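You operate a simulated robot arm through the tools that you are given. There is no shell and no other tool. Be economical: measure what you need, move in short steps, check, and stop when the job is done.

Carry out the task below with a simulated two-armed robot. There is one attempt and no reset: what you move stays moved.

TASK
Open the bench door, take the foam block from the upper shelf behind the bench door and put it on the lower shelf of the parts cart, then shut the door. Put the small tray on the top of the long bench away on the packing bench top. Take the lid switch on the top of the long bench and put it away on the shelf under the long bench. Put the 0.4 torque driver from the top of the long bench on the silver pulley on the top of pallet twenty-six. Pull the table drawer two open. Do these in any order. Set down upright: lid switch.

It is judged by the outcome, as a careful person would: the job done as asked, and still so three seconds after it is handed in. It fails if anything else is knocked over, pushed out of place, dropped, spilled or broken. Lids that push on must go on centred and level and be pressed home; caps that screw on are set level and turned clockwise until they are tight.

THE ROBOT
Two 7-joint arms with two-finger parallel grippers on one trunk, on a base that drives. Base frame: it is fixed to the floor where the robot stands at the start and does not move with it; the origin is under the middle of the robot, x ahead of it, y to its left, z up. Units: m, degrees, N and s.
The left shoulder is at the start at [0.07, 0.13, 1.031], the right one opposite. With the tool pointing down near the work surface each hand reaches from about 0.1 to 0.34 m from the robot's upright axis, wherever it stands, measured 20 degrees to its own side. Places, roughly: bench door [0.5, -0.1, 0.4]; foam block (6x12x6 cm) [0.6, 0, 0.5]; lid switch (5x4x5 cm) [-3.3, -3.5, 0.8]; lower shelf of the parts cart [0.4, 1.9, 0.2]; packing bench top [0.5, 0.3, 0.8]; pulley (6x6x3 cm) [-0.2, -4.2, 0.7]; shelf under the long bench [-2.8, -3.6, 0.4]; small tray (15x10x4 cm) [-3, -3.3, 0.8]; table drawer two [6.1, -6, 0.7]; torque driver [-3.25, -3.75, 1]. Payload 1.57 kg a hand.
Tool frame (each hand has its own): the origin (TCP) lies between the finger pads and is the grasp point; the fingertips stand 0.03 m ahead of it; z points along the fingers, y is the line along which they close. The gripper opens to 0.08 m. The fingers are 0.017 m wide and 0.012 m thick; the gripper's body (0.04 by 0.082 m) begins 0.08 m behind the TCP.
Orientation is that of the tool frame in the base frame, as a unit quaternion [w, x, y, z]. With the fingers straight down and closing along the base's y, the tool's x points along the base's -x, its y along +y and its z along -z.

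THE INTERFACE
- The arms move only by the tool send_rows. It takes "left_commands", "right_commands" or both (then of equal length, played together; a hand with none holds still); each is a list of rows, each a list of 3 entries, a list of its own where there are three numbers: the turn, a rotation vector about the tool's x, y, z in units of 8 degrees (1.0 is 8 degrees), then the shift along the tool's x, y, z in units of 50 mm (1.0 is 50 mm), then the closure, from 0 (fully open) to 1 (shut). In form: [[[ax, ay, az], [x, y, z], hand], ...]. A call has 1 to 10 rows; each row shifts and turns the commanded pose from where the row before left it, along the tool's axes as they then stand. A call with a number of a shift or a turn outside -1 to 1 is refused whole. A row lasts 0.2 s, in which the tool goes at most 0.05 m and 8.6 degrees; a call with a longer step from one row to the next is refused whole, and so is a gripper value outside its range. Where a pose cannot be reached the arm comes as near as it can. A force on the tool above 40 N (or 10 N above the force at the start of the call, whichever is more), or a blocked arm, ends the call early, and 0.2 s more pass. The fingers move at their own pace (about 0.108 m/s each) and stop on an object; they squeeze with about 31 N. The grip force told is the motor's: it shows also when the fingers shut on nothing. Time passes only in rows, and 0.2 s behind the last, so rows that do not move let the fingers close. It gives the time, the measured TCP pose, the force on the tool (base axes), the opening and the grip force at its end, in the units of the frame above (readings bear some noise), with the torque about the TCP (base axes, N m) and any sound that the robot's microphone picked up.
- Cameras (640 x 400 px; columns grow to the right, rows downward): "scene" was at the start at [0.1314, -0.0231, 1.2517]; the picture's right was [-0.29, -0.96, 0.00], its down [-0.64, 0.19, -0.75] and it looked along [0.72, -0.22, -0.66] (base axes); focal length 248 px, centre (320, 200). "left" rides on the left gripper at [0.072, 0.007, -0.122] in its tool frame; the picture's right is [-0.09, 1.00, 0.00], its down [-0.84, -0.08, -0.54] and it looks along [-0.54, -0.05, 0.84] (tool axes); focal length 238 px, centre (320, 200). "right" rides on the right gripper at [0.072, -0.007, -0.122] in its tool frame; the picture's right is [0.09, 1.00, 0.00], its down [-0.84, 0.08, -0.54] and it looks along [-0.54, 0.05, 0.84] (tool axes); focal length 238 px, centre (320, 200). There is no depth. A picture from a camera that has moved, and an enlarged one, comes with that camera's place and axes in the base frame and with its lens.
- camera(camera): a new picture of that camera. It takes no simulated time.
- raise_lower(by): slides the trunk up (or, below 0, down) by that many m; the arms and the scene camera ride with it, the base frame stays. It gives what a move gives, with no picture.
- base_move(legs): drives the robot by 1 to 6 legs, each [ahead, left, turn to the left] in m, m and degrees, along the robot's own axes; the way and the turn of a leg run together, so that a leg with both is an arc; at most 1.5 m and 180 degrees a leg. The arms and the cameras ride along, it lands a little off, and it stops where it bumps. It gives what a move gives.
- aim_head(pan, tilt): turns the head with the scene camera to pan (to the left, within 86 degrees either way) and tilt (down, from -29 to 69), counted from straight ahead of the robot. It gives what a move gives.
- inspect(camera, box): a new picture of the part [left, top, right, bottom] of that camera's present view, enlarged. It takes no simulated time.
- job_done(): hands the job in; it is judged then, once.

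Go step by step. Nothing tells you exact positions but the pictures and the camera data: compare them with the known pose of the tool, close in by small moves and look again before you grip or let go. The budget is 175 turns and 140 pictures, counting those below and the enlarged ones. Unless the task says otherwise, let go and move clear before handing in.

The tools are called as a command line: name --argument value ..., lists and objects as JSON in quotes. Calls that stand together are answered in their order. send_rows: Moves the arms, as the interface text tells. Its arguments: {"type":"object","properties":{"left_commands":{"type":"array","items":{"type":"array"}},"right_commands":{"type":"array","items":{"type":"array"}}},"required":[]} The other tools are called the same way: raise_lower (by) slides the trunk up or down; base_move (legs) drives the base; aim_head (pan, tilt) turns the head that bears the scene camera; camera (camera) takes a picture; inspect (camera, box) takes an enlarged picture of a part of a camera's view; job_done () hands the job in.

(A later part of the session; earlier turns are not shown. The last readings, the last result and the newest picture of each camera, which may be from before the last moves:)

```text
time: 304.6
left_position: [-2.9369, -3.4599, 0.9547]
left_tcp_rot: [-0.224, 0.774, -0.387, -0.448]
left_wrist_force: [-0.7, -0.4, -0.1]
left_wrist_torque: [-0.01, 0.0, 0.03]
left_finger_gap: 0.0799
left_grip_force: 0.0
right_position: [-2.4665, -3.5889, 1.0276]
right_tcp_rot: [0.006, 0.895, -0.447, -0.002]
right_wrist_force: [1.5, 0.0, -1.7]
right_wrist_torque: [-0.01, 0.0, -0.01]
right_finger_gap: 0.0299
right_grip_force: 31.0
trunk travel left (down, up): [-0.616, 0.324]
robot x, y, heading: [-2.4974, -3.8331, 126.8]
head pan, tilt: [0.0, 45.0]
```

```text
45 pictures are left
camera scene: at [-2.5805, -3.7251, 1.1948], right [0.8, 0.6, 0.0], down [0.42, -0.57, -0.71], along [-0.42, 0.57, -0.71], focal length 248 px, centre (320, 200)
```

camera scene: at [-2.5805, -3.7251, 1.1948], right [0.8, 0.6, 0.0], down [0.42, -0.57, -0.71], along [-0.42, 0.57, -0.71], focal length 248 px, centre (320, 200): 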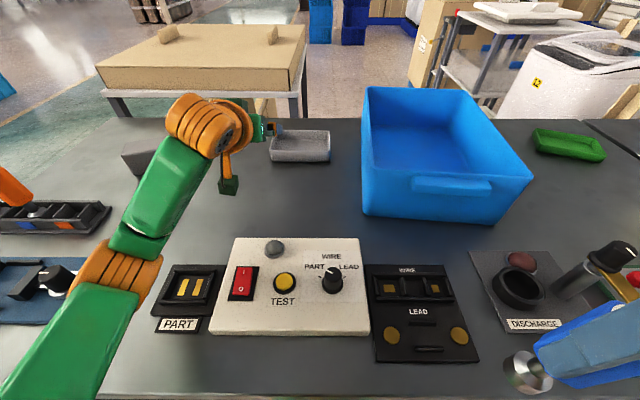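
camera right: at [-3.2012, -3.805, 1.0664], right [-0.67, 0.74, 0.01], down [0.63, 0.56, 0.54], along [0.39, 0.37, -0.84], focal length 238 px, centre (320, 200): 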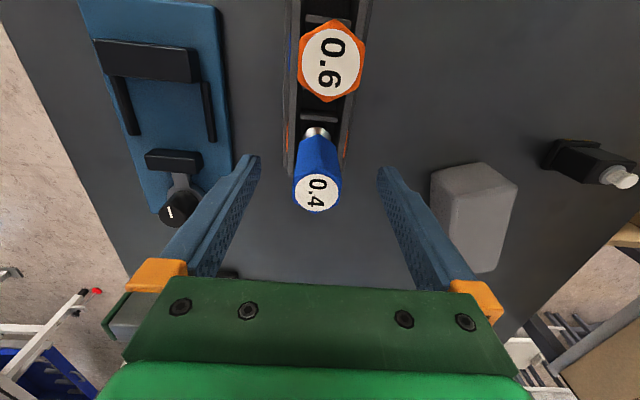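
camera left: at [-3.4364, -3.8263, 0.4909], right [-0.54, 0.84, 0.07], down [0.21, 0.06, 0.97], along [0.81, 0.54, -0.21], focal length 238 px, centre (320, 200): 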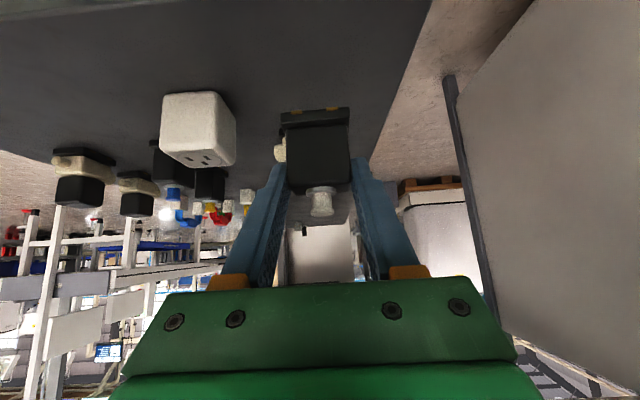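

Hand is laterally aligned with the tray's left end wall (n≈-4.42). Extend 12 cm, then check.

send_rows --left_commands '[[[0, 0, 0], [-0.4, 0, 0.69], 0], [[0, 0, 0], [-0.4, 0, 0.69], 0], [[0, 0, 0], [-0.4, 0, 0.69], 0]]'

camera --camera "left"

```text
time: 305.4
left_position: [-3.0009, -3.3759, 0.9537]
left_tcp_rot: [-0.224, 0.772, -0.388, -0.451]
left_wrist_force: [-0.7, 0.8, -1.7]
left_wrist_torque: [0.05, 0.06, -0.02]
left_finger_gap: 0.0802
left_grip_force: 0.1
left hand out of reach, approached as far as the arm can: row 3
right_position: [-2.4646, -3.5892, 1.0273]
right_tcp_rot: [0.007, 0.895, -0.446, -0.002]
right_wrist_force: [0.5, -0.1, -2.2]
right_wrist_torque: [0.0, 0.04, -0.02]
right_finger_gap: 0.0298
right_grip_force: 30.9
trunk travel left (down, up): [-0.616, 0.324]
robot x, y, heading: [-2.5005, -3.8306, 126.9]
head pan, tilt: [0.0, 45.0]
```

```text
44 pictures are left
camera left: at [-2.9227, -3.4925, 0.9516], right [-0.82, -0.56, 0.08], down [0.1, 0.0, 0.99], along [-0.56, 0.83, 0.06], focal length 238 px, centre (320, 200)
```

left: 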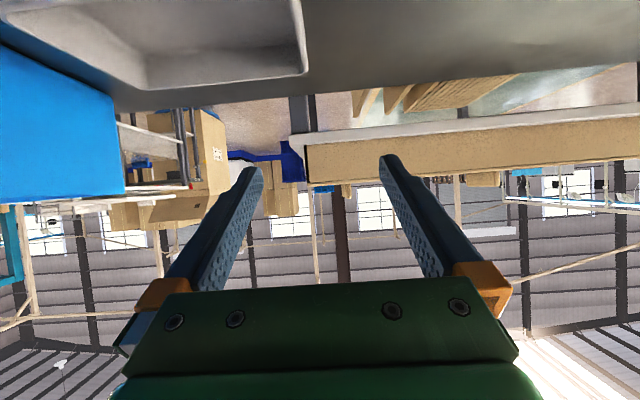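

The end wall is between the fingers. I'll lower with the arm (this improves reach) by 9 cm.

send_rows --left_commands '[[[0, 0, 0], [0.52, 0, 0.3], 0], [[0, 0, 0], [0.52, 0, 0.3], 0], [[0, 0, 0], [0.45, 0, 0.26], 0]]'

camera --camera "left"

inspect --camera "scene" --box '[200, 90, 360, 190]'

```text
time: 306.2
left_position: [-3.0072, -3.3721, 0.8661]
left_tcp_rot: [-0.222, 0.774, -0.387, -0.449]
left_wrist_force: [-0.8, 0.1, 1.0]
left_wrist_torque: [-0.04, -0.02, 0.01]
left_finger_gap: 0.0801
left_grip_force: 0.0
left hand out of reach, approached as far as the arm can: row 1
right_position: [-2.4655, -3.5898, 1.027]
right_tcp_rot: [0.006, 0.895, -0.446, -0.002]
right_wrist_force: [-0.6, 0.1, -2.9]
right_wrist_torque: [-0.01, 0.0, 0.01]
right_finger_gap: 0.0301
right_grip_force: 30.7
trunk travel left (down, up): [-0.616, 0.324]
robot x, y, heading: [-2.5012, -3.8291, 126.7]
head pan, tilt: [0.0, 45.0]
```

```text
43 pictures are left
camera left: at [-2.9275, -3.489, 0.8637], right [-0.82, -0.56, 0.08], down [0.09, 0.01, 1.0], along [-0.56, 0.83, 0.05], focal length 238 px, centre (320, 200)
```

left: 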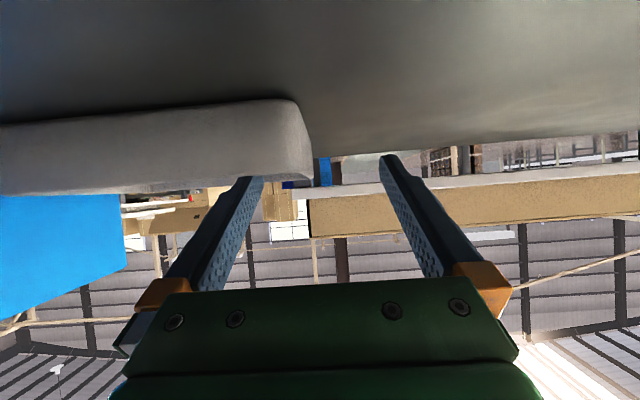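

```text
4.00 times, centred on (280, 140) of scene
camera zoom: at [-2.581, -3.7247, 1.1948], right [0.8, 0.6, 0.0], down [0.42, -0.57, -0.71], along [-0.42, 0.57, -0.71], focal length 993 px, centre (480, 440)
```

zoom: 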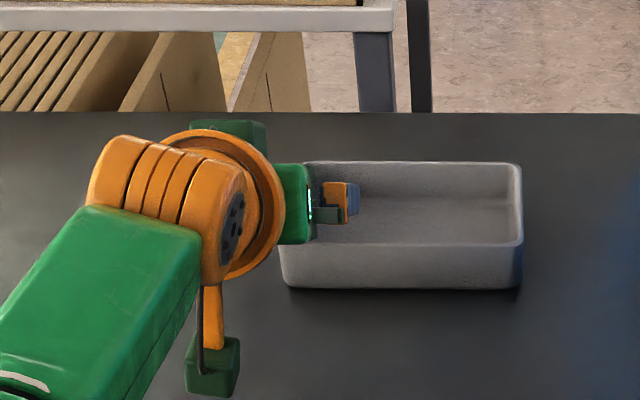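

The inner finger is inside the tray just over its near rim. Close on the end wall.

send_rows --left_commands '[[[0, 0, 0], [0, 0, 0], 1], [[0, 0, 0], [0, 0, 0], 1], [[0, 0, 0], [0, 0, 0], 1], [[0, 0, 0], [0, 0, 0], 1], [[0, 0, 0], [0, 0, 0], 1]]'

inspect --camera "scene" --box '[200, 90, 360, 190]'

```text
time: 307.4
left_position: [-3.0075, -3.3717, 0.8659]
left_tcp_rot: [-0.223, 0.775, -0.386, -0.448]
left_wrist_force: [0.4, 0.2, 0.8]
left_wrist_torque: [-0.02, 0.0, -0.03]
left_finger_gap: 0.003
left_grip_force: 24.3
right_position: [-2.4656, -3.5897, 1.027]
right_tcp_rot: [0.006, 0.895, -0.446, -0.002]
right_wrist_force: [-0.1, 0.1, -1.7]
right_wrist_torque: [0.01, 0.01, -0.04]
right_finger_gap: 0.0298
right_grip_force: 31.1
trunk travel left (down, up): [-0.616, 0.324]
robot x, y, heading: [-2.501, -3.8313, 126.9]
head pan, tilt: [0.0, 45.0]
```

```text
4.00 times, centred on (280, 140) of scene
camera zoom: at [-2.5807, -3.7247, 1.1948], right [0.8, 0.6, 0.0], down [0.42, -0.57, -0.71], along [-0.42, 0.57, -0.71], focal length 993 px, centre (480, 440)
```

zoom: 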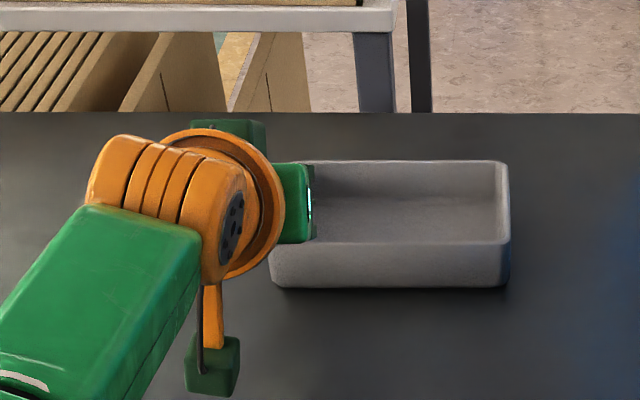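

Gripping the 3 mm end wall. I'll drag the tray 20 cm toward me over the clear table area.

send_rows --left_commands '[[[0, 0, 0], [0.3, 0, -0.5], 1], [[0, 0, 0], [0.35, 0, -0.6], 1], [[0, 0, 0], [0.35, 0, -0.6], 1], [[0, 0, 0], [0.35, 0, -0.6], 1], [[0, 0, 0], [0.35, 0, -0.6], 1]]'

camera --camera "scene"

```text
time: 308.6
left_position: [-2.9905, -3.3649, 0.8649]
left_tcp_rot: [-0.224, 0.774, -0.386, -0.45]
left_wrist_force: [-2.7, -0.4, 11.2]
left_wrist_torque: [-0.29, -0.18, -0.04]
left_finger_gap: 0.003
left_grip_force: 24.5
left hand out of reach, approached as far as the arm can: row 1, 2, 3, 4, 5
right_position: [-2.4641, -3.5922, 1.0282]
right_tcp_rot: [0.005, 0.895, -0.447, -0.004]
right_wrist_force: [-0.3, -0.3, -1.7]
right_wrist_torque: [0.04, 0.04, 0.02]
right_finger_gap: 0.03
right_grip_force: 31.2
trunk travel left (down, up): [-0.616, 0.324]
robot x, y, heading: [-2.5036, -3.8295, 126.4]
head pan, tilt: [0.0, 45.0]
```

```text
40 pictures are left
camera scene: at [-2.5794, -3.7274, 1.1953], right [0.8, 0.6, 0.0], down [0.42, -0.56, -0.71], along [-0.42, 0.57, -0.71], focal length 248 px, centre (320, 200)
```

scene: 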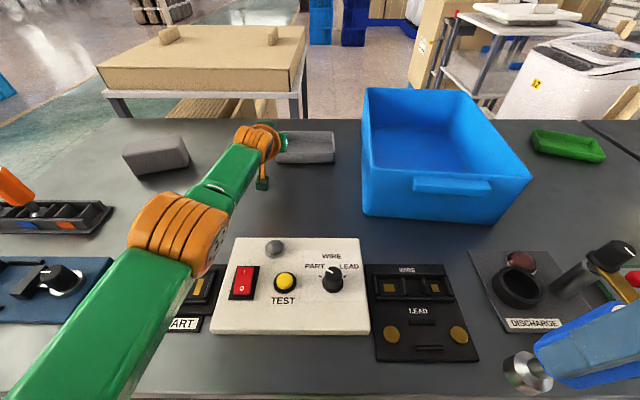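

The arm stalls near its stretch limit; I'll drag by driving the base backward instead.

base_move --legs '[[-0.17, 0, 0]]'

camera --camera "scene"

```text
time: 310.1
left_position: [-2.8881, -3.5022, 0.8654]
left_tcp_rot: [-0.224, 0.774, -0.386, -0.449]
left_wrist_force: [2.4, -2.4, 7.1]
left_wrist_torque: [0.08, 0.03, -0.03]
left_finger_gap: 0.0033
left_grip_force: 24.5
right_position: [-2.3616, -3.7282, 1.0292]
right_tcp_rot: [0.005, 0.895, -0.446, -0.004]
right_wrist_force: [0.4, 0.0, -2.7]
right_wrist_torque: [0.0, 0.01, 0.02]
right_finger_gap: 0.0301
right_grip_force: 31.7
trunk travel left (down, up): [-0.616, 0.324]
robot x, y, heading: [-2.3995, -3.967, 126.9]
head pan, tilt: [0.0, 45.0]
```

```text
39 pictures are left
camera scene: at [-2.4763, -3.864, 1.1953], right [0.8, 0.6, 0.0], down [0.42, -0.56, -0.71], along [-0.43, 0.57, -0.7], focal length 248 px, centre (320, 200)
```

scene: 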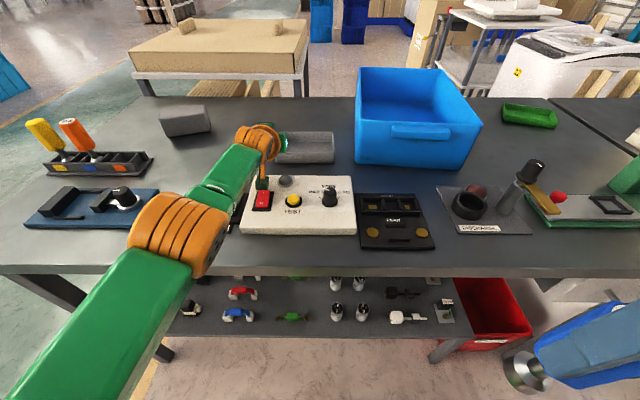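

Tray is out in the clear. I'll drag 5 cm more, release, and regrip the same end wall at its middle with the tool pointing down.

base_move --legs '[[-0.045, 0, 0]]'

send_rows --left_commands '[[[0, 0, 0], [0, 0, 0], 0], [[0, 0, 0], [0, 0, 0], 0], [[0, 0, 0], [0, 0, 0], 0]]'

raise_lower --by 0.15

send_rows --left_commands '[[[0, 1, 0], [0.3, 0, -0.5], 0], [[0, 1, 0], [0.35, 0, -0.45], 0], [[0, 1, 0], [0.4, 0, -0.35], 0], [[0, 1, 0], [0.45, 0, -0.3], 0], [[0, 1, 0], [0.5, 0, -0.2], 0], [[0, 1, 0], [0.2, 0, -0.1], 0], [[0, 1, 0], [0, 0, 0], 0], [[0, 0.5, 0], [0, 0, 0], 0]]'

camera --camera "scene"

```text
time: 310.9
left_position: [-2.8853, -3.5052, 0.8659]
left_tcp_rot: [-0.228, 0.77, -0.386, -0.454]
left_wrist_force: [-8.2, 11.6, 0.0]
left_wrist_torque: [0.2, 0.17, -0.05]
left_finger_gap: 0.0031
left_grip_force: 24.7
right_position: [-2.3598, -3.7317, 1.0265]
right_tcp_rot: [0.008, 0.895, -0.447, -0.001]
right_wrist_force: [0.3, 0.0, -2.7]
right_wrist_torque: [-0.04, 0.0, 0.01]
right_finger_gap: 0.0298
right_grip_force: 31.1
trunk travel left (down, up): [-0.616, 0.324]
robot x, y, heading: [-2.3962, -3.9793, 126.6]
head pan, tilt: [0.0, 45.0]
stopped in leg 1: the force on the tool passed its limit at 85 N (the readings are from after the stop); the commanded pose is now the measured one
```

```text
time: 311.7
left_position: [-2.8855, -3.5045, 0.8669]
left_tcp_rot: [-0.227, 0.77, -0.385, -0.454]
left_wrist_force: [-10.3, 12.5, 0.9]
left_wrist_torque: [0.13, 0.1, -0.01]
left_finger_gap: 0.0801
left_grip_force: 0.0
right_position: [-2.3593, -3.7316, 1.0272]
right_tcp_rot: [0.007, 0.895, -0.445, 0.001]
right_wrist_force: [0.1, -0.1, -1.5]
right_wrist_torque: [0.0, 0.01, -0.01]
right_finger_gap: 0.0301
right_grip_force: 31.1
trunk travel left (down, up): [-0.616, 0.324]
robot x, y, heading: [-2.3937, -3.9765, 126.7]
head pan, tilt: [0.0, 45.0]
```

```text
time: 313.4
left_position: [-2.8827, -3.508, 1.0192]
left_tcp_rot: [-0.228, 0.769, -0.385, -0.457]
left_wrist_force: [0.4, 0.0, 0.5]
left_wrist_torque: [-0.01, 0.02, 0.03]
left_finger_gap: 0.08
left_grip_force: 0.1
right_position: [-2.3573, -3.7352, 1.1781]
right_tcp_rot: [0.007, 0.895, -0.445, -0.003]
right_wrist_force: [-0.4, -0.6, -1.8]
right_wrist_torque: [-0.02, 0.0, -0.02]
right_finger_gap: 0.0299
right_grip_force: 30.7
trunk travel left (down, up): [-0.766, 0.174]
robot x, y, heading: [-2.3958, -3.9788, 126.7]
head pan, tilt: [0.0, 45.0]
```

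```text
time: 315.2
left_position: [-2.7866, -3.6493, 1.0037]
left_tcp_rot: [-0.021, 0.893, -0.447, -0.041]
left_wrist_force: [0.9, -0.1, 0.5]
left_wrist_torque: [0.01, 0.05, 0.0]
left_finger_gap: 0.0801
left_grip_force: 0.1
left hand out of reach, approached as far as the arm can: row 1, 2, 4, 6, 7, 8
right_position: [-2.356, -3.7359, 1.1777]
right_tcp_rot: [0.007, 0.896, -0.445, -0.003]
right_wrist_force: [-0.5, 0.1, -1.9]
right_wrist_torque: [-0.02, 0.01, -0.02]
right_finger_gap: 0.0303
right_grip_force: 31.1
trunk travel left (down, up): [-0.766, 0.174]
robot x, y, heading: [-2.3937, -3.9751, 126.7]
head pan, tilt: [0.0, 45.0]
```

```text
38 pictures are left
camera scene: at [-2.4717, -3.8711, 1.3448], right [0.8, 0.6, 0.0], down [0.42, -0.57, -0.71], along [-0.42, 0.57, -0.71], focal length 248 px, centre (320, 200)
```

scene: 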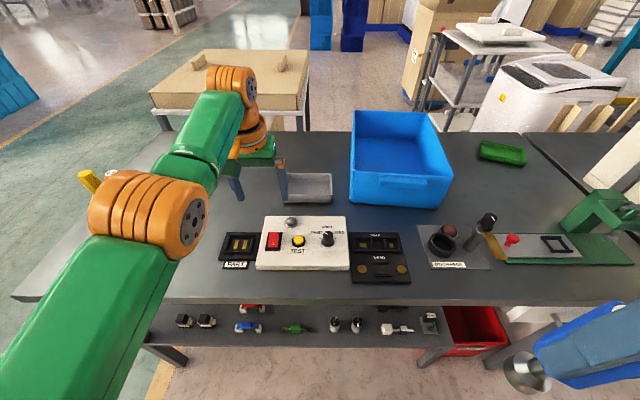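

Nothing on the bench was displaced. Now drive forward over the tray's end wall (n≈-4.40, e≈-1.07).

base_move --legs '[[0.175, -0.012, 0]]'

raise_lower --by -0.07

camera --camera "left"

```text
time: 316.7
left_position: [-2.8799, -3.5056, 1.0052]
left_tcp_rot: [-0.021, 0.893, -0.447, -0.044]
left_wrist_force: [-0.2, 0.1, -0.2]
left_wrist_torque: [0.04, 0.01, -0.02]
left_finger_gap: 0.0802
left_grip_force: 0.0
right_position: [-2.4494, -3.5918, 1.1792]
right_tcp_rot: [0.006, 0.895, -0.446, -0.003]
right_wrist_force: [-0.3, -0.2, -1.6]
right_wrist_torque: [0.04, -0.01, 0.02]
right_finger_gap: 0.03
right_grip_force: 31.4
trunk travel left (down, up): [-0.766, 0.174]
robot x, y, heading: [-2.4885, -3.8321, 127.0]
head pan, tilt: [0.0, 45.0]
```

```text
time: 317.8
left_position: [-2.8816, -3.5041, 0.935]
left_tcp_rot: [-0.02, 0.893, -0.447, -0.041]
left_wrist_force: [-0.3, -0.1, 0.0]
left_wrist_torque: [-0.01, 0.0, -0.01]
left_finger_gap: 0.0798
left_grip_force: 0.1
right_position: [-2.4494, -3.5897, 1.1067]
right_tcp_rot: [0.006, 0.895, -0.446, -0.003]
right_wrist_force: [0.5, 0.5, -1.3]
right_wrist_torque: [0.02, -0.02, -0.02]
right_finger_gap: 0.0298
right_grip_force: 31.1
trunk travel left (down, up): [-0.696, 0.244]
robot x, y, heading: [-2.4919, -3.8337, 126.9]
head pan, tilt: [0.0, 45.0]
```

```text
37 pictures are left
camera left: at [-2.8374, -3.5733, 1.0487], right [-0.85, -0.52, 0.01], down [-0.41, 0.67, 0.62], along [-0.33, 0.52, -0.79], focal length 238 px, centre (320, 200)
```

left: 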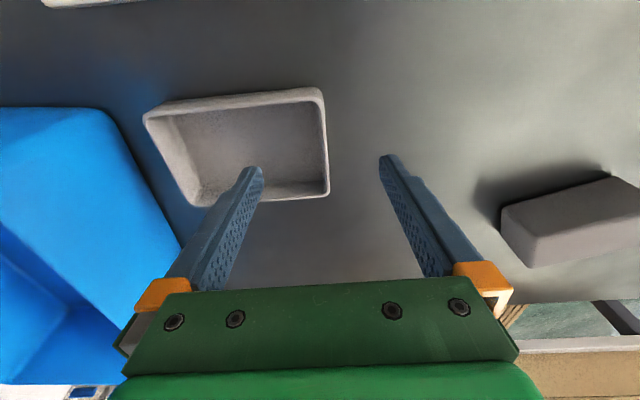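

The end wall is centred between the fingers at its middle. Lower 6.3 cm and grip.

raise_lower --by -0.06

send_rows --left_commands '[[[0, 0, 0], [0, 0, 0], 1], [[0, 0, 0], [0, 0, 0], 1], [[0, 0, 0], [0, 0, 0], 1], [[0, 0, 0], [0, 0, 0], 1]]'

raise_lower --by 0.16

camera --camera "scene"

```text
time: 318.8
left_position: [-2.8815, -3.502, 0.874]
left_tcp_rot: [-0.021, 0.893, -0.448, -0.042]
left_wrist_force: [-0.4, 0.1, -0.2]
left_wrist_torque: [0.01, 0.0, -0.01]
left_finger_gap: 0.0801
left_grip_force: 0.1
right_position: [-2.4499, -3.5899, 1.048]
right_tcp_rot: [0.007, 0.895, -0.446, -0.002]
right_wrist_force: [-1.1, 0.8, -1.8]
right_wrist_torque: [0.0, -0.01, 0.0]
right_finger_gap: 0.0302
right_grip_force: 31.0
trunk travel left (down, up): [-0.636, 0.304]
robot x, y, heading: [-2.4864, -3.8316, 126.6]
head pan, tilt: [0.0, 45.0]
```

```text
time: 319.8
left_position: [-2.882, -3.5019, 0.8748]
left_tcp_rot: [-0.021, 0.893, -0.448, -0.042]
left_wrist_force: [0.0, 0.5, 0.3]
left_wrist_torque: [0.02, 0.0, 0.03]
left_finger_gap: 0.0032
left_grip_force: 23.8
right_position: [-2.4499, -3.5903, 1.0495]
right_tcp_rot: [0.006, 0.895, -0.447, -0.002]
right_wrist_force: [-0.1, 0.6, -1.5]
right_wrist_torque: [0.0, -0.03, 0.02]
right_finger_gap: 0.0299
right_grip_force: 31.4
trunk travel left (down, up): [-0.636, 0.304]
robot x, y, heading: [-2.4892, -3.8286, 127.2]
head pan, tilt: [0.0, 45.0]
```

```text
time: 321.6
left_position: [-2.8823, -3.5025, 1.0333]
left_tcp_rot: [-0.021, 0.893, -0.447, -0.041]
left_wrist_force: [0.0, 0.1, -1.1]
left_wrist_torque: [-0.05, 0.04, -0.02]
left_finger_gap: 0.0034
left_grip_force: 24.1
right_position: [-2.4505, -3.5894, 1.207]
right_tcp_rot: [0.007, 0.895, -0.446, -0.003]
right_wrist_force: [-0.1, 1.1, -2.2]
right_wrist_torque: [0.04, 0.03, 0.0]
right_finger_gap: 0.0301
right_grip_force: 30.9
trunk travel left (down, up): [-0.796, 0.144]
robot x, y, heading: [-2.4838, -3.8325, 126.8]
head pan, tilt: [0.0, 45.0]
```

```text
36 pictures are left
camera scene: at [-2.566, -3.7246, 1.3748], right [0.8, 0.6, 0.0], down [0.42, -0.57, -0.71], along [-0.42, 0.57, -0.71], focal length 248 px, centre (320, 200)
```

scene: 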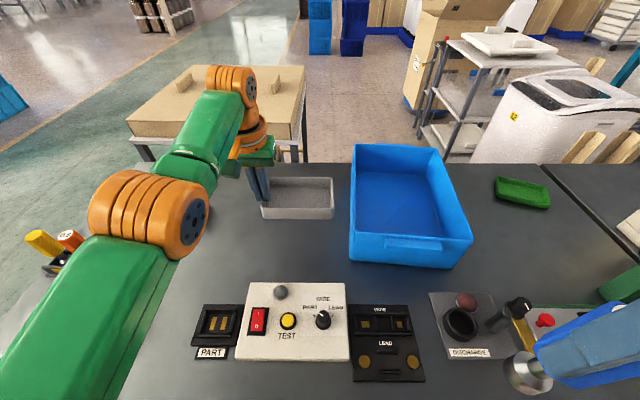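

Tray held level. I'll back away and turn toward the pulley location around (-0.2,-4.2).

base_move --legs '[[-0.55, 0, 0], [0, 0, -120]]'

aim_head --pan 0 --tilt 22

camera --camera "scene"

```text
time: 329.8
left_position: [-1.6742, -4.0986, 1.034]
left_tcp_rot: [0.047, -0.059, 0.997, 0.003]
left_wrist_force: [0.4, 0.4, -0.5]
left_wrist_torque: [0.05, 0.01, 0.02]
left_finger_gap: 0.0035
left_grip_force: 24.2
right_position: [-1.9646, -4.4287, 1.2081]
right_tcp_rot: [-0.002, -0.062, 0.998, 0.008]
right_wrist_force: [-0.4, -0.3, -1.7]
right_wrist_torque: [0.0, 0.02, -0.04]
right_finger_gap: 0.03
right_grip_force: 31.1
trunk travel left (down, up): [-0.796, 0.144]
robot x, y, heading: [-2.1582, -4.2757, 6.9]
head pan, tilt: [0.0, 45.0]
```

```text
time: 330.7
left_position: [-1.6746, -4.0984, 1.0335]
left_tcp_rot: [0.048, -0.06, 0.997, 0.004]
left_wrist_force: [-0.2, 0.2, -1.2]
left_wrist_torque: [0.06, 0.02, 0.0]
left_finger_gap: 0.0034
left_grip_force: 24.5
right_position: [-1.9657, -4.4299, 1.2083]
right_tcp_rot: [-0.001, -0.062, 0.998, 0.007]
right_wrist_force: [0.2, -0.2, -2.1]
right_wrist_torque: [-0.01, 0.0, 0.0]
right_finger_gap: 0.0298
right_grip_force: 31.1
trunk travel left (down, up): [-0.796, 0.144]
robot x, y, heading: [-2.1548, -4.2745, 6.8]
head pan, tilt: [0.0, 22.0]
```

```text
35 pictures are left
camera scene: at [-2.0128, -4.2576, 1.4102], right [0.12, -0.99, 0.0], down [-0.37, -0.04, -0.93], along [0.92, 0.11, -0.38], focal length 248 px, centre (320, 200)
```

scene: 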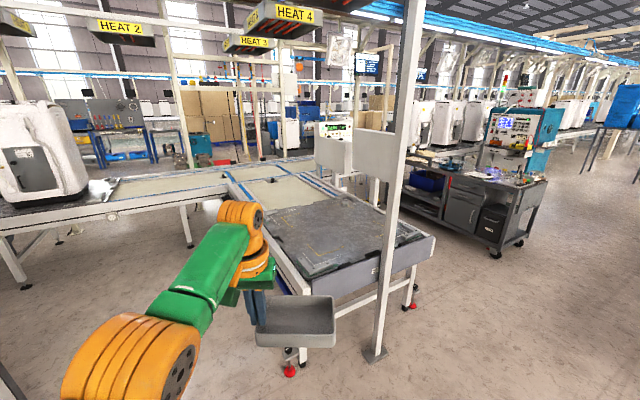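

inspect --camera "scene" --box '[250, 150, 450, 275]'

```text
3.20 times, centred on (350, 212) of scene
camera zoom: at [-2.0128, -4.2576, 1.4102], right [0.12, -0.99, 0.0], down [-0.37, -0.04, -0.93], along [0.92, 0.11, -0.38], focal length 794 px, centre (224, 160)
```

zoom: 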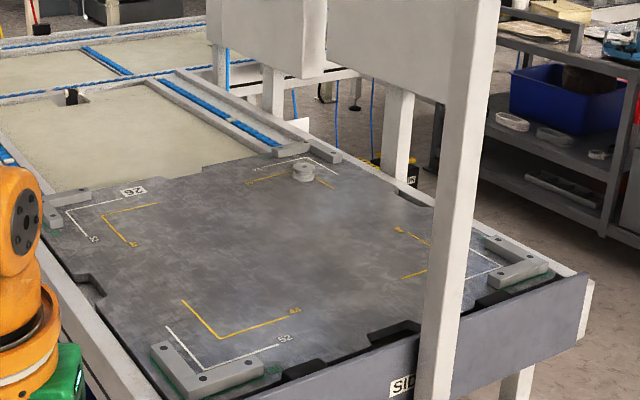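

The silver pulley stands near the right/far side of pallet 26. I'll go around to that side of the conveyor and face it.

base_move --legs '[[0, 0, 30], [0, -0.9, 0], [0, -0.9, 0], [0, 0, 90], [0, -1.2, 0]]'

aim_head --pan 0 --tilt 35

camera --camera "scene"

```text
time: 350.7
left_position: [-0.5464, -4.6551, 1.0345]
left_tcp_rot: [-0.021, 0.897, -0.439, -0.043]
left_wrist_force: [0.8, -0.4, -0.8]
left_wrist_torque: [-0.06, 0.06, -0.01]
left_finger_gap: 0.0032
left_grip_force: 24.3
right_position: [-0.1144, -4.7327, 1.2079]
right_tcp_rot: [0.006, 0.899, -0.438, -0.002]
right_wrist_force: [0.6, 0.1, -2.1]
right_wrist_torque: [0.01, 0.0, -0.02]
right_finger_gap: 0.0302
right_grip_force: 31.0
trunk travel left (down, up): [-0.796, 0.144]
robot x, y, heading: [-0.1453, -4.9752, 128.0]
head pan, tilt: [0.0, 22.0]
```

```text
time: 351.5
left_position: [-0.5463, -4.6542, 1.0333]
left_tcp_rot: [-0.021, 0.897, -0.439, -0.043]
left_wrist_force: [0.0, 0.4, -1.0]
left_wrist_torque: [-0.05, 0.05, -0.02]
left_finger_gap: 0.0031
left_grip_force: 24.7
right_position: [-0.1144, -4.7325, 1.208]
right_tcp_rot: [0.006, 0.899, -0.437, -0.003]
right_wrist_force: [1.1, 0.5, -1.5]
right_wrist_torque: [-0.01, -0.04, 0.02]
right_finger_gap: 0.0301
right_grip_force: 31.1
trunk travel left (down, up): [-0.796, 0.144]
robot x, y, heading: [-0.1441, -4.9747, 128.1]
head pan, tilt: [0.0, 35.0]
```

```text
33 pictures are left
camera scene: at [-0.2299, -4.8649, 1.3897], right [0.79, 0.61, 0.0], down [0.35, -0.45, -0.82], along [-0.5, 0.65, -0.57], focal length 248 px, centre (320, 200)
```

scene: 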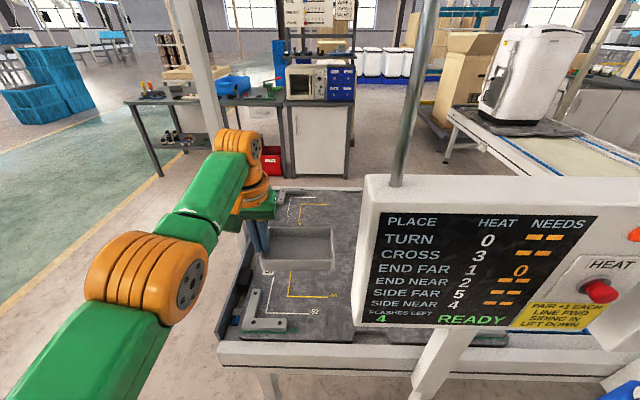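

A console blocks the direct reach to the pulley from here, and I need both the left arm free. So I'll first deliver the tray to the packing bench, keeping the driver in the right hand. Retracing the route west.

base_move --legs '[[0, 1.2, 0], [0, 0, 33.6], [1.3, 0, 0], [1.3, 0, 0], [1.3, 0, 0], [0, 0, -71.7]]'

base_move --legs '[[1.2, 0, 0], [1.2, 0, 0], [1.2, 0, 0], [1.1, 0, 0], [0, 0, -66]]'

```text
time: 380.8
left_position: [-4.9194, -3.9219, 1.0337]
left_tcp_rot: [0.034, -0.699, 0.714, 0.033]
left_wrist_force: [-0.5, -0.1, 0.0]
left_wrist_torque: [-0.02, 0.09, -0.01]
left_finger_gap: 0.0032
left_grip_force: 24.5
right_position: [-4.6328, -4.2568, 1.2069]
right_tcp_rot: [-0.005, -0.702, 0.712, 0.004]
right_wrist_force: [-0.7, -0.6, -0.5]
right_wrist_torque: [-0.01, -0.02, 0.0]
right_finger_gap: 0.0302
right_grip_force: 31.6
trunk travel left (down, up): [-0.796, 0.144]
robot x, y, heading: [-4.808, -4.4267, 88.8]
head pan, tilt: [0.0, 35.0]
```

```text
time: 406.3
left_position: [-4.2197, 0.5466, 1.0333]
left_tcp_rot: [0.047, -0.177, 0.983, 0.009]
left_wrist_force: [-0.9, 0.3, -0.1]
left_wrist_torque: [0.02, 0.05, 0.0]
left_finger_gap: 0.0034
left_grip_force: 24.6
right_position: [-4.4245, 0.1569, 1.2078]
right_tcp_rot: [-0.002, -0.181, 0.984, 0.007]
right_wrist_force: [-0.2, 0.6, -1.4]
right_wrist_torque: [0.0, 0.0, 0.0]
right_finger_gap: 0.0299
right_grip_force: 31.3
trunk travel left (down, up): [-0.796, 0.144]
robot x, y, heading: [-4.6423, 0.2556, 20.6]
head pan, tilt: [0.0, 35.0]
```

base_move --legs '[[0, 0, 2], [1.43, 0, 0], [1.43, 0, 0], [0, 0, -56.3], [1.08, 0, 0], [0, 0, -20]]'

aim_head --pan 10 --tilt 20

camera --camera "scene"

```text
time: 429.2
left_position: [-0.7137, 0.4535, 1.0343]
left_tcp_rot: [0.041, 0.445, 0.894, -0.021]
left_wrist_force: [-0.5, 0.0, -1.5]
left_wrist_torque: [0.07, -0.03, -0.03]
left_finger_gap: 0.0034
left_grip_force: 24.6
right_position: [-1.1461, 0.5383, 1.2075]
right_tcp_rot: [0.002, 0.444, 0.896, 0.005]
right_wrist_force: [0.0, 0.2, -1.5]
right_wrist_torque: [0.0, 0.01, 0.01]
right_finger_gap: 0.0299
right_grip_force: 31.3
trunk travel left (down, up): [-0.796, 0.144]
robot x, y, heading: [-1.1076, 0.7833, -53.2]
head pan, tilt: [0.0, 35.0]
```

```text
time: 430.0
left_position: [-0.715, 0.4523, 1.0329]
left_tcp_rot: [0.042, 0.446, 0.894, -0.02]
left_wrist_force: [0.0, -0.7, -1.4]
left_wrist_torque: [0.05, -0.04, 0.01]
left_finger_gap: 0.0032
left_grip_force: 24.0
right_position: [-1.1455, 0.5386, 1.2079]
right_tcp_rot: [0.002, 0.444, 0.896, 0.007]
right_wrist_force: [0.4, -1.5, -1.7]
right_wrist_torque: [0.02, -0.01, -0.01]
right_finger_gap: 0.0302
right_grip_force: 31.4
trunk travel left (down, up): [-0.796, 0.144]
robot x, y, heading: [-1.1094, 0.7778, -53.0]
head pan, tilt: [10.0, 20.0]
```

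```text
32 pictures are left
camera scene: at [-1.0103, 0.6773, 1.4134], right [-0.68, -0.73, 0.0], down [-0.25, 0.23, -0.94], along [0.69, -0.64, -0.34], focal length 248 px, centre (320, 200)
```

scene: 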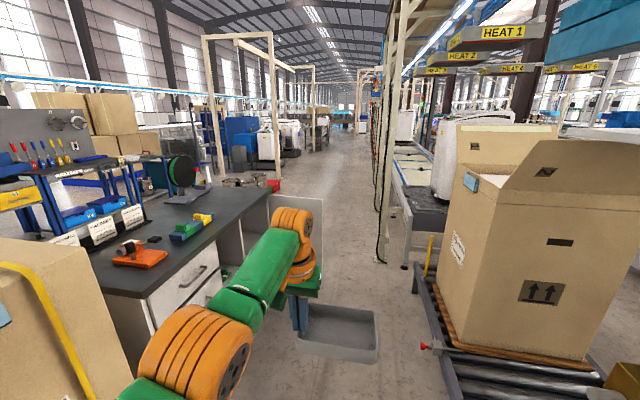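

The door stands about 67° open, so I'll place the tray from a spot left of it, angled. Driving to the bench front.

base_move --legs '[[1.25, 0, 0], [0, 0, 60], [0.2, 0.1, 0]]'

aim_head --pan 0 --tilt 40

camera --camera "scene"

```text
time: 432.4
left_position: [-0.5698, 0.2573, 1.0403]
left_tcp_rot: [0.048, 0.448, 0.892, -0.025]
left_wrist_force: [0.0, 0.4, -1.0]
left_wrist_torque: [0.07, -0.04, -0.03]
left_finger_gap: 0.0035
left_grip_force: 24.2
right_position: [-1.0019, 0.349, 1.2112]
right_tcp_rot: [0.011, 0.447, 0.895, 0.002]
right_wrist_force: [0.4, 0.5, -1.8]
right_wrist_torque: [0.0, 0.03, -0.01]
right_finger_gap: 0.0299
right_grip_force: 30.7
trunk travel left (down, up): [-0.796, 0.144]
robot x, y, heading: [-0.9573, 0.5741, -53.1]
head pan, tilt: [10.0, 20.0]
stopped in leg 1: the robot was blocked; the commanded pose is now the measured one
```

```text
time: 433.2
left_position: [-0.569, 0.2614, 1.042]
left_tcp_rot: [0.049, 0.448, 0.892, -0.026]
left_wrist_force: [0.5, 0.6, -0.8]
left_wrist_torque: [0.04, -0.02, -0.02]
left_finger_gap: 0.0035
left_grip_force: 24.5
right_position: [-1.0002, 0.3483, 1.2116]
right_tcp_rot: [0.011, 0.446, 0.895, 0.001]
right_wrist_force: [-0.6, -0.3, -1.1]
right_wrist_torque: [0.02, 0.0, 0.0]
right_finger_gap: 0.0299
right_grip_force: 31.4
trunk travel left (down, up): [-0.796, 0.144]
robot x, y, heading: [-0.9594, 0.5745, -53.1]
head pan, tilt: [0.0, 40.0]
```

```text
31 pictures are left
camera scene: at [-0.8836, 0.4868, 1.3842], right [-0.8, -0.6, 0.0], down [-0.38, 0.5, -0.78], along [0.46, -0.62, -0.63], focal length 248 px, centre (320, 200)
```

scene: 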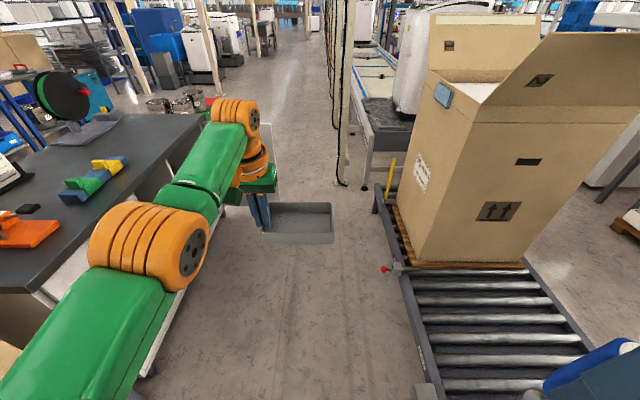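

Probably my right elbow touched the blue frame's post. I'll back a touch, shift left 20 cm, and continue.

base_move --legs '[[-0.08, 0, 0], [0, 0.2, 0], [1.05, 0, 0], [0, 0, 60]]'

camera --camera "scene"

```text
time: 443.2
left_position: [0.2755, 0.0717, 1.0332]
left_tcp_rot: [0.047, -0.053, 0.997, 0.002]
left_wrist_force: [0.1, 0.0, -0.5]
left_wrist_torque: [0.01, -0.01, 0.0]
left_finger_gap: 0.0032
left_grip_force: 24.8
right_position: [-0.0206, -0.2543, 1.208]
right_tcp_rot: [0.0, -0.053, 0.999, 0.008]
right_wrist_force: [0.1, 1.0, -2.1]
right_wrist_torque: [0.0, -0.02, -0.02]
right_finger_gap: 0.0298
right_grip_force: 30.9
trunk travel left (down, up): [-0.796, 0.144]
robot x, y, heading: [-0.2077, -0.1005, 5.7]
head pan, tilt: [0.0, 40.0]
```

```text
30 pictures are left
camera scene: at [-0.073, -0.083, 1.3821], right [0.1, -0.99, 0.0], down [-0.64, -0.07, -0.77], along [0.76, 0.08, -0.64], focal length 248 px, centre (320, 200)
```

scene: 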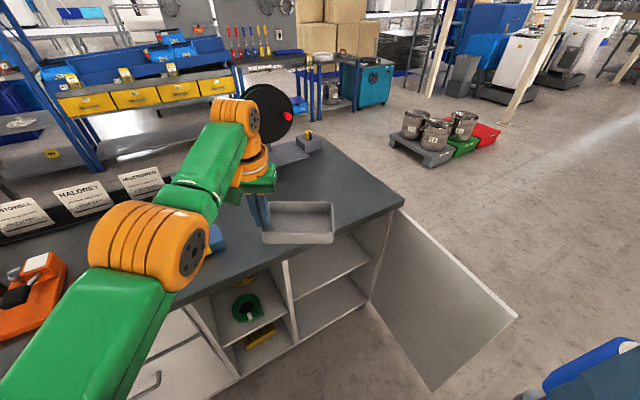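

base_move --legs '[[0.221, 0.098, 0]]'

raise_lower --by -0.14

camera --camera "scene"

```text
time: 445.0
left_position: [0.4845, 0.1891, 1.0352]
left_tcp_rot: [0.047, -0.05, 0.998, 0.004]
left_wrist_force: [0.8, 0.3, -0.7]
left_wrist_torque: [0.06, 0.01, -0.01]
left_finger_gap: 0.0032
left_grip_force: 24.4
right_position: [0.1876, -0.1362, 1.2073]
right_tcp_rot: [0.001, -0.052, 0.999, 0.008]
right_wrist_force: [0.0, -0.6, -1.7]
right_wrist_torque: [0.07, 0.02, -0.02]
right_finger_gap: 0.03
right_grip_force: 31.5
trunk travel left (down, up): [-0.796, 0.144]
robot x, y, heading: [0.0033, 0.0207, 5.6]
head pan, tilt: [0.0, 40.0]
```

```text
time: 446.6
left_position: [0.4859, 0.1891, 0.8944]
left_tcp_rot: [0.047, -0.052, 0.998, 0.002]
left_wrist_force: [-0.4, 0.2, -0.3]
left_wrist_torque: [0.06, 0.03, 0.0]
left_finger_gap: 0.0031
left_grip_force: 24.4
right_position: [0.1891, -0.1349, 1.0673]
right_tcp_rot: [0.0, -0.053, 0.999, 0.008]
right_wrist_force: [-0.4, -0.4, -1.6]
right_wrist_torque: [-0.01, 0.05, 0.01]
right_finger_gap: 0.0299
right_grip_force: 31.1
trunk travel left (down, up): [-0.656, 0.284]
robot x, y, heading: [0.0006, 0.0204, 5.8]
head pan, tilt: [0.0, 40.0]
```

```text
29 pictures are left
camera scene: at [0.1372, 0.0367, 1.2421], right [0.1, -0.99, 0.0], down [-0.64, -0.06, -0.77], along [0.76, 0.08, -0.64], focal length 248 px, centre (320, 200)
```

scene: 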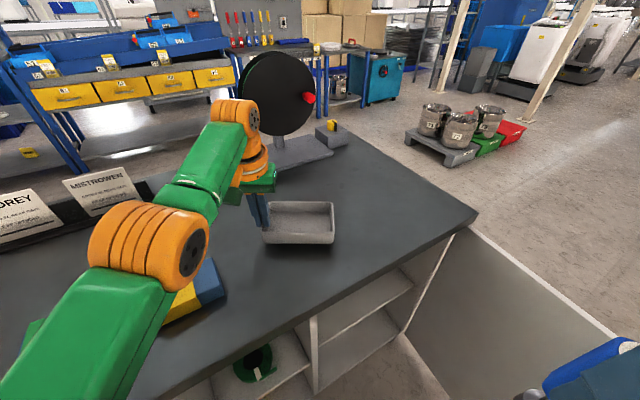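

Clear area below the tray. Lower to the surface in small steps.

raise_lower --by -0.038

raise_lower --by -0.008

raise_lower --by -0.006

```text
time: 447.4
left_position: [0.4808, 0.1894, 0.8592]
left_tcp_rot: [0.05, -0.052, 0.997, 0.004]
left_wrist_force: [-3.2, 0.5, 20.4]
left_wrist_torque: [-0.03, -0.16, 0.03]
left_finger_gap: 0.0035
left_grip_force: 24.5
right_position: [0.1837, -0.1366, 1.0308]
right_tcp_rot: [0.003, -0.052, 0.999, 0.008]
right_wrist_force: [-0.3, 0.0, -1.7]
right_wrist_torque: [-0.02, 0.0, -0.02]
right_finger_gap: 0.0301
right_grip_force: 30.9
trunk travel left (down, up): [-0.618, 0.322]
robot x, y, heading: [0.0008, 0.0201, 5.8]
head pan, tilt: [0.0, 40.0]
```

```text
time: 447.9
left_position: [0.483, 0.1889, 0.8571]
left_tcp_rot: [0.054, -0.05, 0.997, 0.003]
left_wrist_force: [-6.1, -0.3, 19.6]
left_wrist_torque: [-0.26, 0.75, -0.12]
left_finger_gap: 0.0033
left_grip_force: 24.7
right_position: [0.1846, -0.1356, 1.0245]
right_tcp_rot: [0.002, -0.053, 0.999, 0.008]
right_wrist_force: [0.5, 0.5, -1.9]
right_wrist_torque: [-0.02, 0.03, 0.0]
right_finger_gap: 0.0299
right_grip_force: 30.9
trunk travel left (down, up): [-0.612, 0.328]
robot x, y, heading: [-0.0004, 0.0212, 6.1]
head pan, tilt: [0.0, 40.0]
stopped: the force on the tool passed its limit at 45 N (the readings are from after the stop); the commanded pose is now the measured one
```

```text
time: 448.3
left_position: [0.4845, 0.1889, 0.8558]
left_tcp_rot: [0.059, -0.051, 0.997, 0.003]
left_wrist_force: [-6.6, -0.4, 21.1]
left_wrist_torque: [-0.11, 0.86, -0.08]
left_finger_gap: 0.0033
left_grip_force: 23.5
right_position: [0.1839, -0.1356, 1.0217]
right_tcp_rot: [0.003, -0.053, 0.999, 0.008]
right_wrist_force: [0.1, 0.4, -2.1]
right_wrist_torque: [0.01, 0.0, 0.02]
right_finger_gap: 0.0299
right_grip_force: 31.2
trunk travel left (down, up): [-0.609, 0.331]
robot x, y, heading: [0.0022, 0.0241, 5.7]
head pan, tilt: [0.0, 40.0]
stopped: the force on the tool passed its limit at 44 N (the readings are from after the stop); the commanded pose is now the measured one
```

The tray is on the table. Relieve the pressure, open, and lift clear.

raise_lower --by 0.006

send_rows --left_commands '[[[0, 0, 0], [0, 0, 0], 0.6], [[0, 0, 0], [0, 0, 0], 0.4], [[0, 0, 0], [0, 0, 0], 0.3], [[0, 0, 0], [0, 0, 0], 0.3]]'

raise_lower --by 0.15

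camera --camera "scene"

```text
time: 448.9
left_position: [0.4887, 0.191, 0.8563]
left_tcp_rot: [0.055, -0.05, 0.997, 0.003]
left_wrist_force: [-0.3, -0.1, -1.0]
left_wrist_torque: [0.1, 0.04, 0.01]
left_finger_gap: 0.0035
left_grip_force: 24.2
right_position: [0.1893, -0.1339, 1.0255]
right_tcp_rot: [0.0, -0.052, 0.999, 0.007]
right_wrist_force: [0.4, 0.0, -2.1]
right_wrist_torque: [0.0, 0.01, 0.02]
right_finger_gap: 0.0297
right_grip_force: 31.3
trunk travel left (down, up): [-0.615, 0.325]
robot x, y, heading: [0.0014, 0.0232, 5.9]
head pan, tilt: [0.0, 40.0]
```

```text
time: 449.9
left_position: [0.4889, 0.1909, 0.858]
left_tcp_rot: [0.055, -0.05, 0.997, 0.002]
left_wrist_force: [0.4, -0.8, -0.3]
left_wrist_torque: [0.03, 0.04, 0.01]
left_finger_gap: 0.056
left_grip_force: 0.1
right_position: [0.1894, -0.1346, 1.0268]
right_tcp_rot: [-0.001, -0.052, 0.999, 0.008]
right_wrist_force: [0.1, -0.5, -1.8]
right_wrist_torque: [0.02, 0.01, -0.02]
right_finger_gap: 0.0296
right_grip_force: 30.9
trunk travel left (down, up): [-0.615, 0.325]
robot x, y, heading: [0.0012, 0.0227, 6.1]
head pan, tilt: [0.0, 40.0]
```

```text
time: 451.6
left_position: [0.4879, 0.1902, 1.0062]
left_tcp_rot: [0.055, -0.051, 0.997, 0.002]
left_wrist_force: [1.5, 0.4, -0.6]
left_wrist_torque: [-0.02, 0.01, -0.02]
left_finger_gap: 0.0561
left_grip_force: 0.1
right_position: [0.1889, -0.1341, 1.1754]
right_tcp_rot: [-0.001, -0.053, 0.999, 0.008]
right_wrist_force: [-0.6, 0.5, -1.3]
right_wrist_torque: [0.01, -0.02, 0.0]
right_finger_gap: 0.0298
right_grip_force: 30.7
trunk travel left (down, up): [-0.765, 0.175]
robot x, y, heading: [0.0001, 0.0205, 5.8]
head pan, tilt: [0.0, 40.0]
```

```text
28 pictures are left
camera scene: at [0.1372, 0.0368, 1.3504], right [0.1, -0.99, 0.0], down [-0.64, -0.07, -0.77], along [0.76, 0.08, -0.64], focal length 248 px, centre (320, 200)
```

scene: 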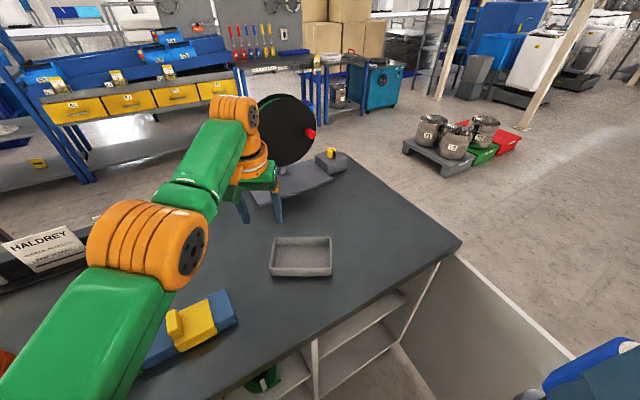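

The tray sits on the packing bench. Next, shut the door with the left hand: back off, go to the door's outer (right) side.

base_move --legs '[[-0.411, -0.247, 0], [0, 0, 31], [0, -0.8, 0]]'

send_rows --left_commands '[[[0, -1, 0], [0.3, 0, 0], 1], [[0, -1, 0], [0.3, 0, 0], 1], [[0, -1, 0], [0.2, 0, 0], 1], [[0, -1, 0], [0, 0, 0], 1], [[0, -1, 0], [0, 0, 0], 1], [[0, -1, 0], [0, 0, 0], 1]]'

aim_head --pan 10 --tilt 45

camera --camera "scene"

```text
time: 459.8
left_position: [0.418, -0.503, 1.0066]
left_tcp_rot: [0.053, -0.318, 0.946, 0.017]
left_wrist_force: [0.4, -0.4, 0.0]
left_wrist_torque: [0.01, -0.01, 0.0]
left_finger_gap: 0.0559
left_grip_force: 0.0
right_position: [0.3315, -0.9362, 1.1771]
right_tcp_rot: [-0.001, -0.32, 0.947, 0.007]
right_wrist_force: [-0.5, -0.7, -1.9]
right_wrist_torque: [0.03, -0.01, -0.01]
right_finger_gap: 0.0301
right_grip_force: 30.7
trunk travel left (down, up): [-0.765, 0.175]
robot x, y, heading: [0.0914, -0.9012, 37.2]
head pan, tilt: [0.0, 40.0]
```

```text
time: 461.2
left_position: [0.4191, -0.4956, 1.0194]
left_tcp_rot: [0.312, -0.301, 0.895, 0.105]
left_wrist_force: [-0.9, 0.5, -0.4]
left_wrist_torque: [-0.02, -0.02, 0.0]
left_finger_gap: 0.0
left_grip_force: 21.8
left hand out of reach, approached as far as the arm can: row 1, 2, 3, 4
right_position: [0.3303, -0.9365, 1.1769]
right_tcp_rot: [-0.002, -0.321, 0.947, 0.008]
right_wrist_force: [0.3, 0.3, -1.8]
right_wrist_torque: [-0.04, -0.03, -0.03]
right_finger_gap: 0.0299
right_grip_force: 31.1
trunk travel left (down, up): [-0.765, 0.175]
robot x, y, heading: [0.0896, -0.904, 37.1]
head pan, tilt: [0.0, 40.0]
```

```text
time: 462.0
left_position: [0.4192, -0.4953, 1.0189]
left_tcp_rot: [0.311, -0.301, 0.895, 0.105]
left_wrist_force: [-0.4, 0.6, -0.1]
left_wrist_torque: [0.0, 0.0, 0.0]
left_finger_gap: 0.0
left_grip_force: 20.8
right_position: [0.3321, -0.9366, 1.1762]
right_tcp_rot: [-0.002, -0.321, 0.947, 0.006]
right_wrist_force: [0.5, 0.2, -1.9]
right_wrist_torque: [-0.06, 0.01, 0.01]
right_finger_gap: 0.0302
right_grip_force: 31.4
trunk travel left (down, up): [-0.765, 0.175]
robot x, y, heading: [0.0886, -0.8998, 37.4]
head pan, tilt: [10.0, 45.0]
```

```text
27 pictures are left
camera scene: at [0.1859, -0.8097, 1.3432], right [0.73, -0.68, 0.0], down [-0.48, -0.52, -0.71], along [0.48, 0.52, -0.71], focal length 248 px, centre (320, 200)
```

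scene: 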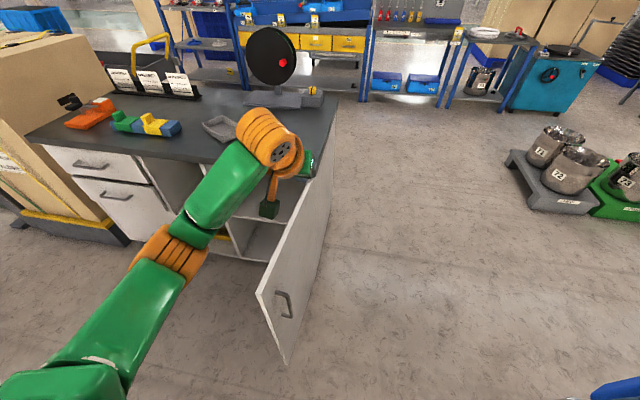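

Hand is above, just right of the door. Shift right a bit more, lower, then sweep the door closed in arcs.

base_move --legs '[[0, -0.06, 0]]'

raise_lower --by -0.4

base_move --legs '[[0, 0.1, 0], [0.02, 0.08, 0], [0.04, 0.08, 0], [0.06, 0.06, 0]]'

camera --camera "scene"

```text
time: 462.9
left_position: [0.4508, -0.5384, 1.0189]
left_tcp_rot: [0.311, -0.304, 0.895, 0.103]
left_wrist_force: [0.3, 0.5, -0.4]
left_wrist_torque: [-0.03, -0.02, -0.04]
left_finger_gap: 0.0001
left_grip_force: 21.2
right_position: [0.3616, -0.9787, 1.1768]
right_tcp_rot: [-0.001, -0.322, 0.947, 0.005]
right_wrist_force: [0.0, 1.0, -2.0]
right_wrist_torque: [-0.07, -0.04, 0.02]
right_finger_gap: 0.0302
right_grip_force: 30.5
trunk travel left (down, up): [-0.765, 0.175]
robot x, y, heading: [0.1227, -0.9465, 37.1]
head pan, tilt: [10.0, 45.0]
```

```text
time: 466.8
left_position: [0.4542, -0.5424, 0.6196]
left_tcp_rot: [0.311, -0.301, 0.895, 0.105]
left_wrist_force: [0.4, 0.6, -0.7]
left_wrist_torque: [0.0, -0.04, 0.02]
left_finger_gap: 0.0
left_grip_force: 21.9
right_position: [0.3673, -0.9822, 0.7764]
right_tcp_rot: [-0.002, -0.32, 0.947, 0.008]
right_wrist_force: [0.0, 1.0, -1.7]
right_wrist_torque: [-0.01, 0.02, -0.01]
right_finger_gap: 0.0301
right_grip_force: 31.0
trunk travel left (down, up): [-0.365, 0.575]
robot x, y, heading: [0.122, -0.9454, 37.2]
head pan, tilt: [10.0, 45.0]
```

```text
time: 469.9
left_position: [0.3572, -0.2144, 0.6198]
left_tcp_rot: [0.311, -0.302, 0.895, 0.104]
left_wrist_force: [-0.2, 0.2, -0.6]
left_wrist_torque: [-0.01, -0.01, -0.03]
left_finger_gap: 0.0
left_grip_force: 21.3
right_position: [0.2695, -0.6553, 0.7754]
right_tcp_rot: [-0.003, -0.322, 0.947, 0.007]
right_wrist_force: [-0.2, 0.5, -1.8]
right_wrist_torque: [-0.01, 0.0, 0.0]
right_finger_gap: 0.0298
right_grip_force: 31.2
trunk travel left (down, up): [-0.365, 0.575]
robot x, y, heading: [0.029, -0.6175, 37.2]
head pan, tilt: [10.0, 45.0]
```

```text
26 pictures are left
camera scene: at [0.124, -0.5281, 0.9431], right [0.73, -0.68, 0.0], down [-0.48, -0.52, -0.71], along [0.48, 0.52, -0.71], focal length 248 px, centre (320, 200)
```

scene: 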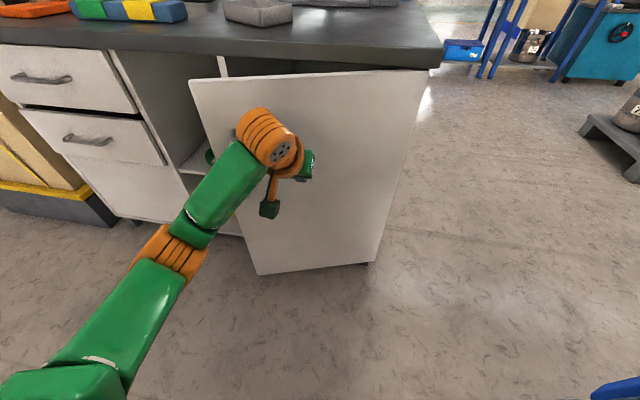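

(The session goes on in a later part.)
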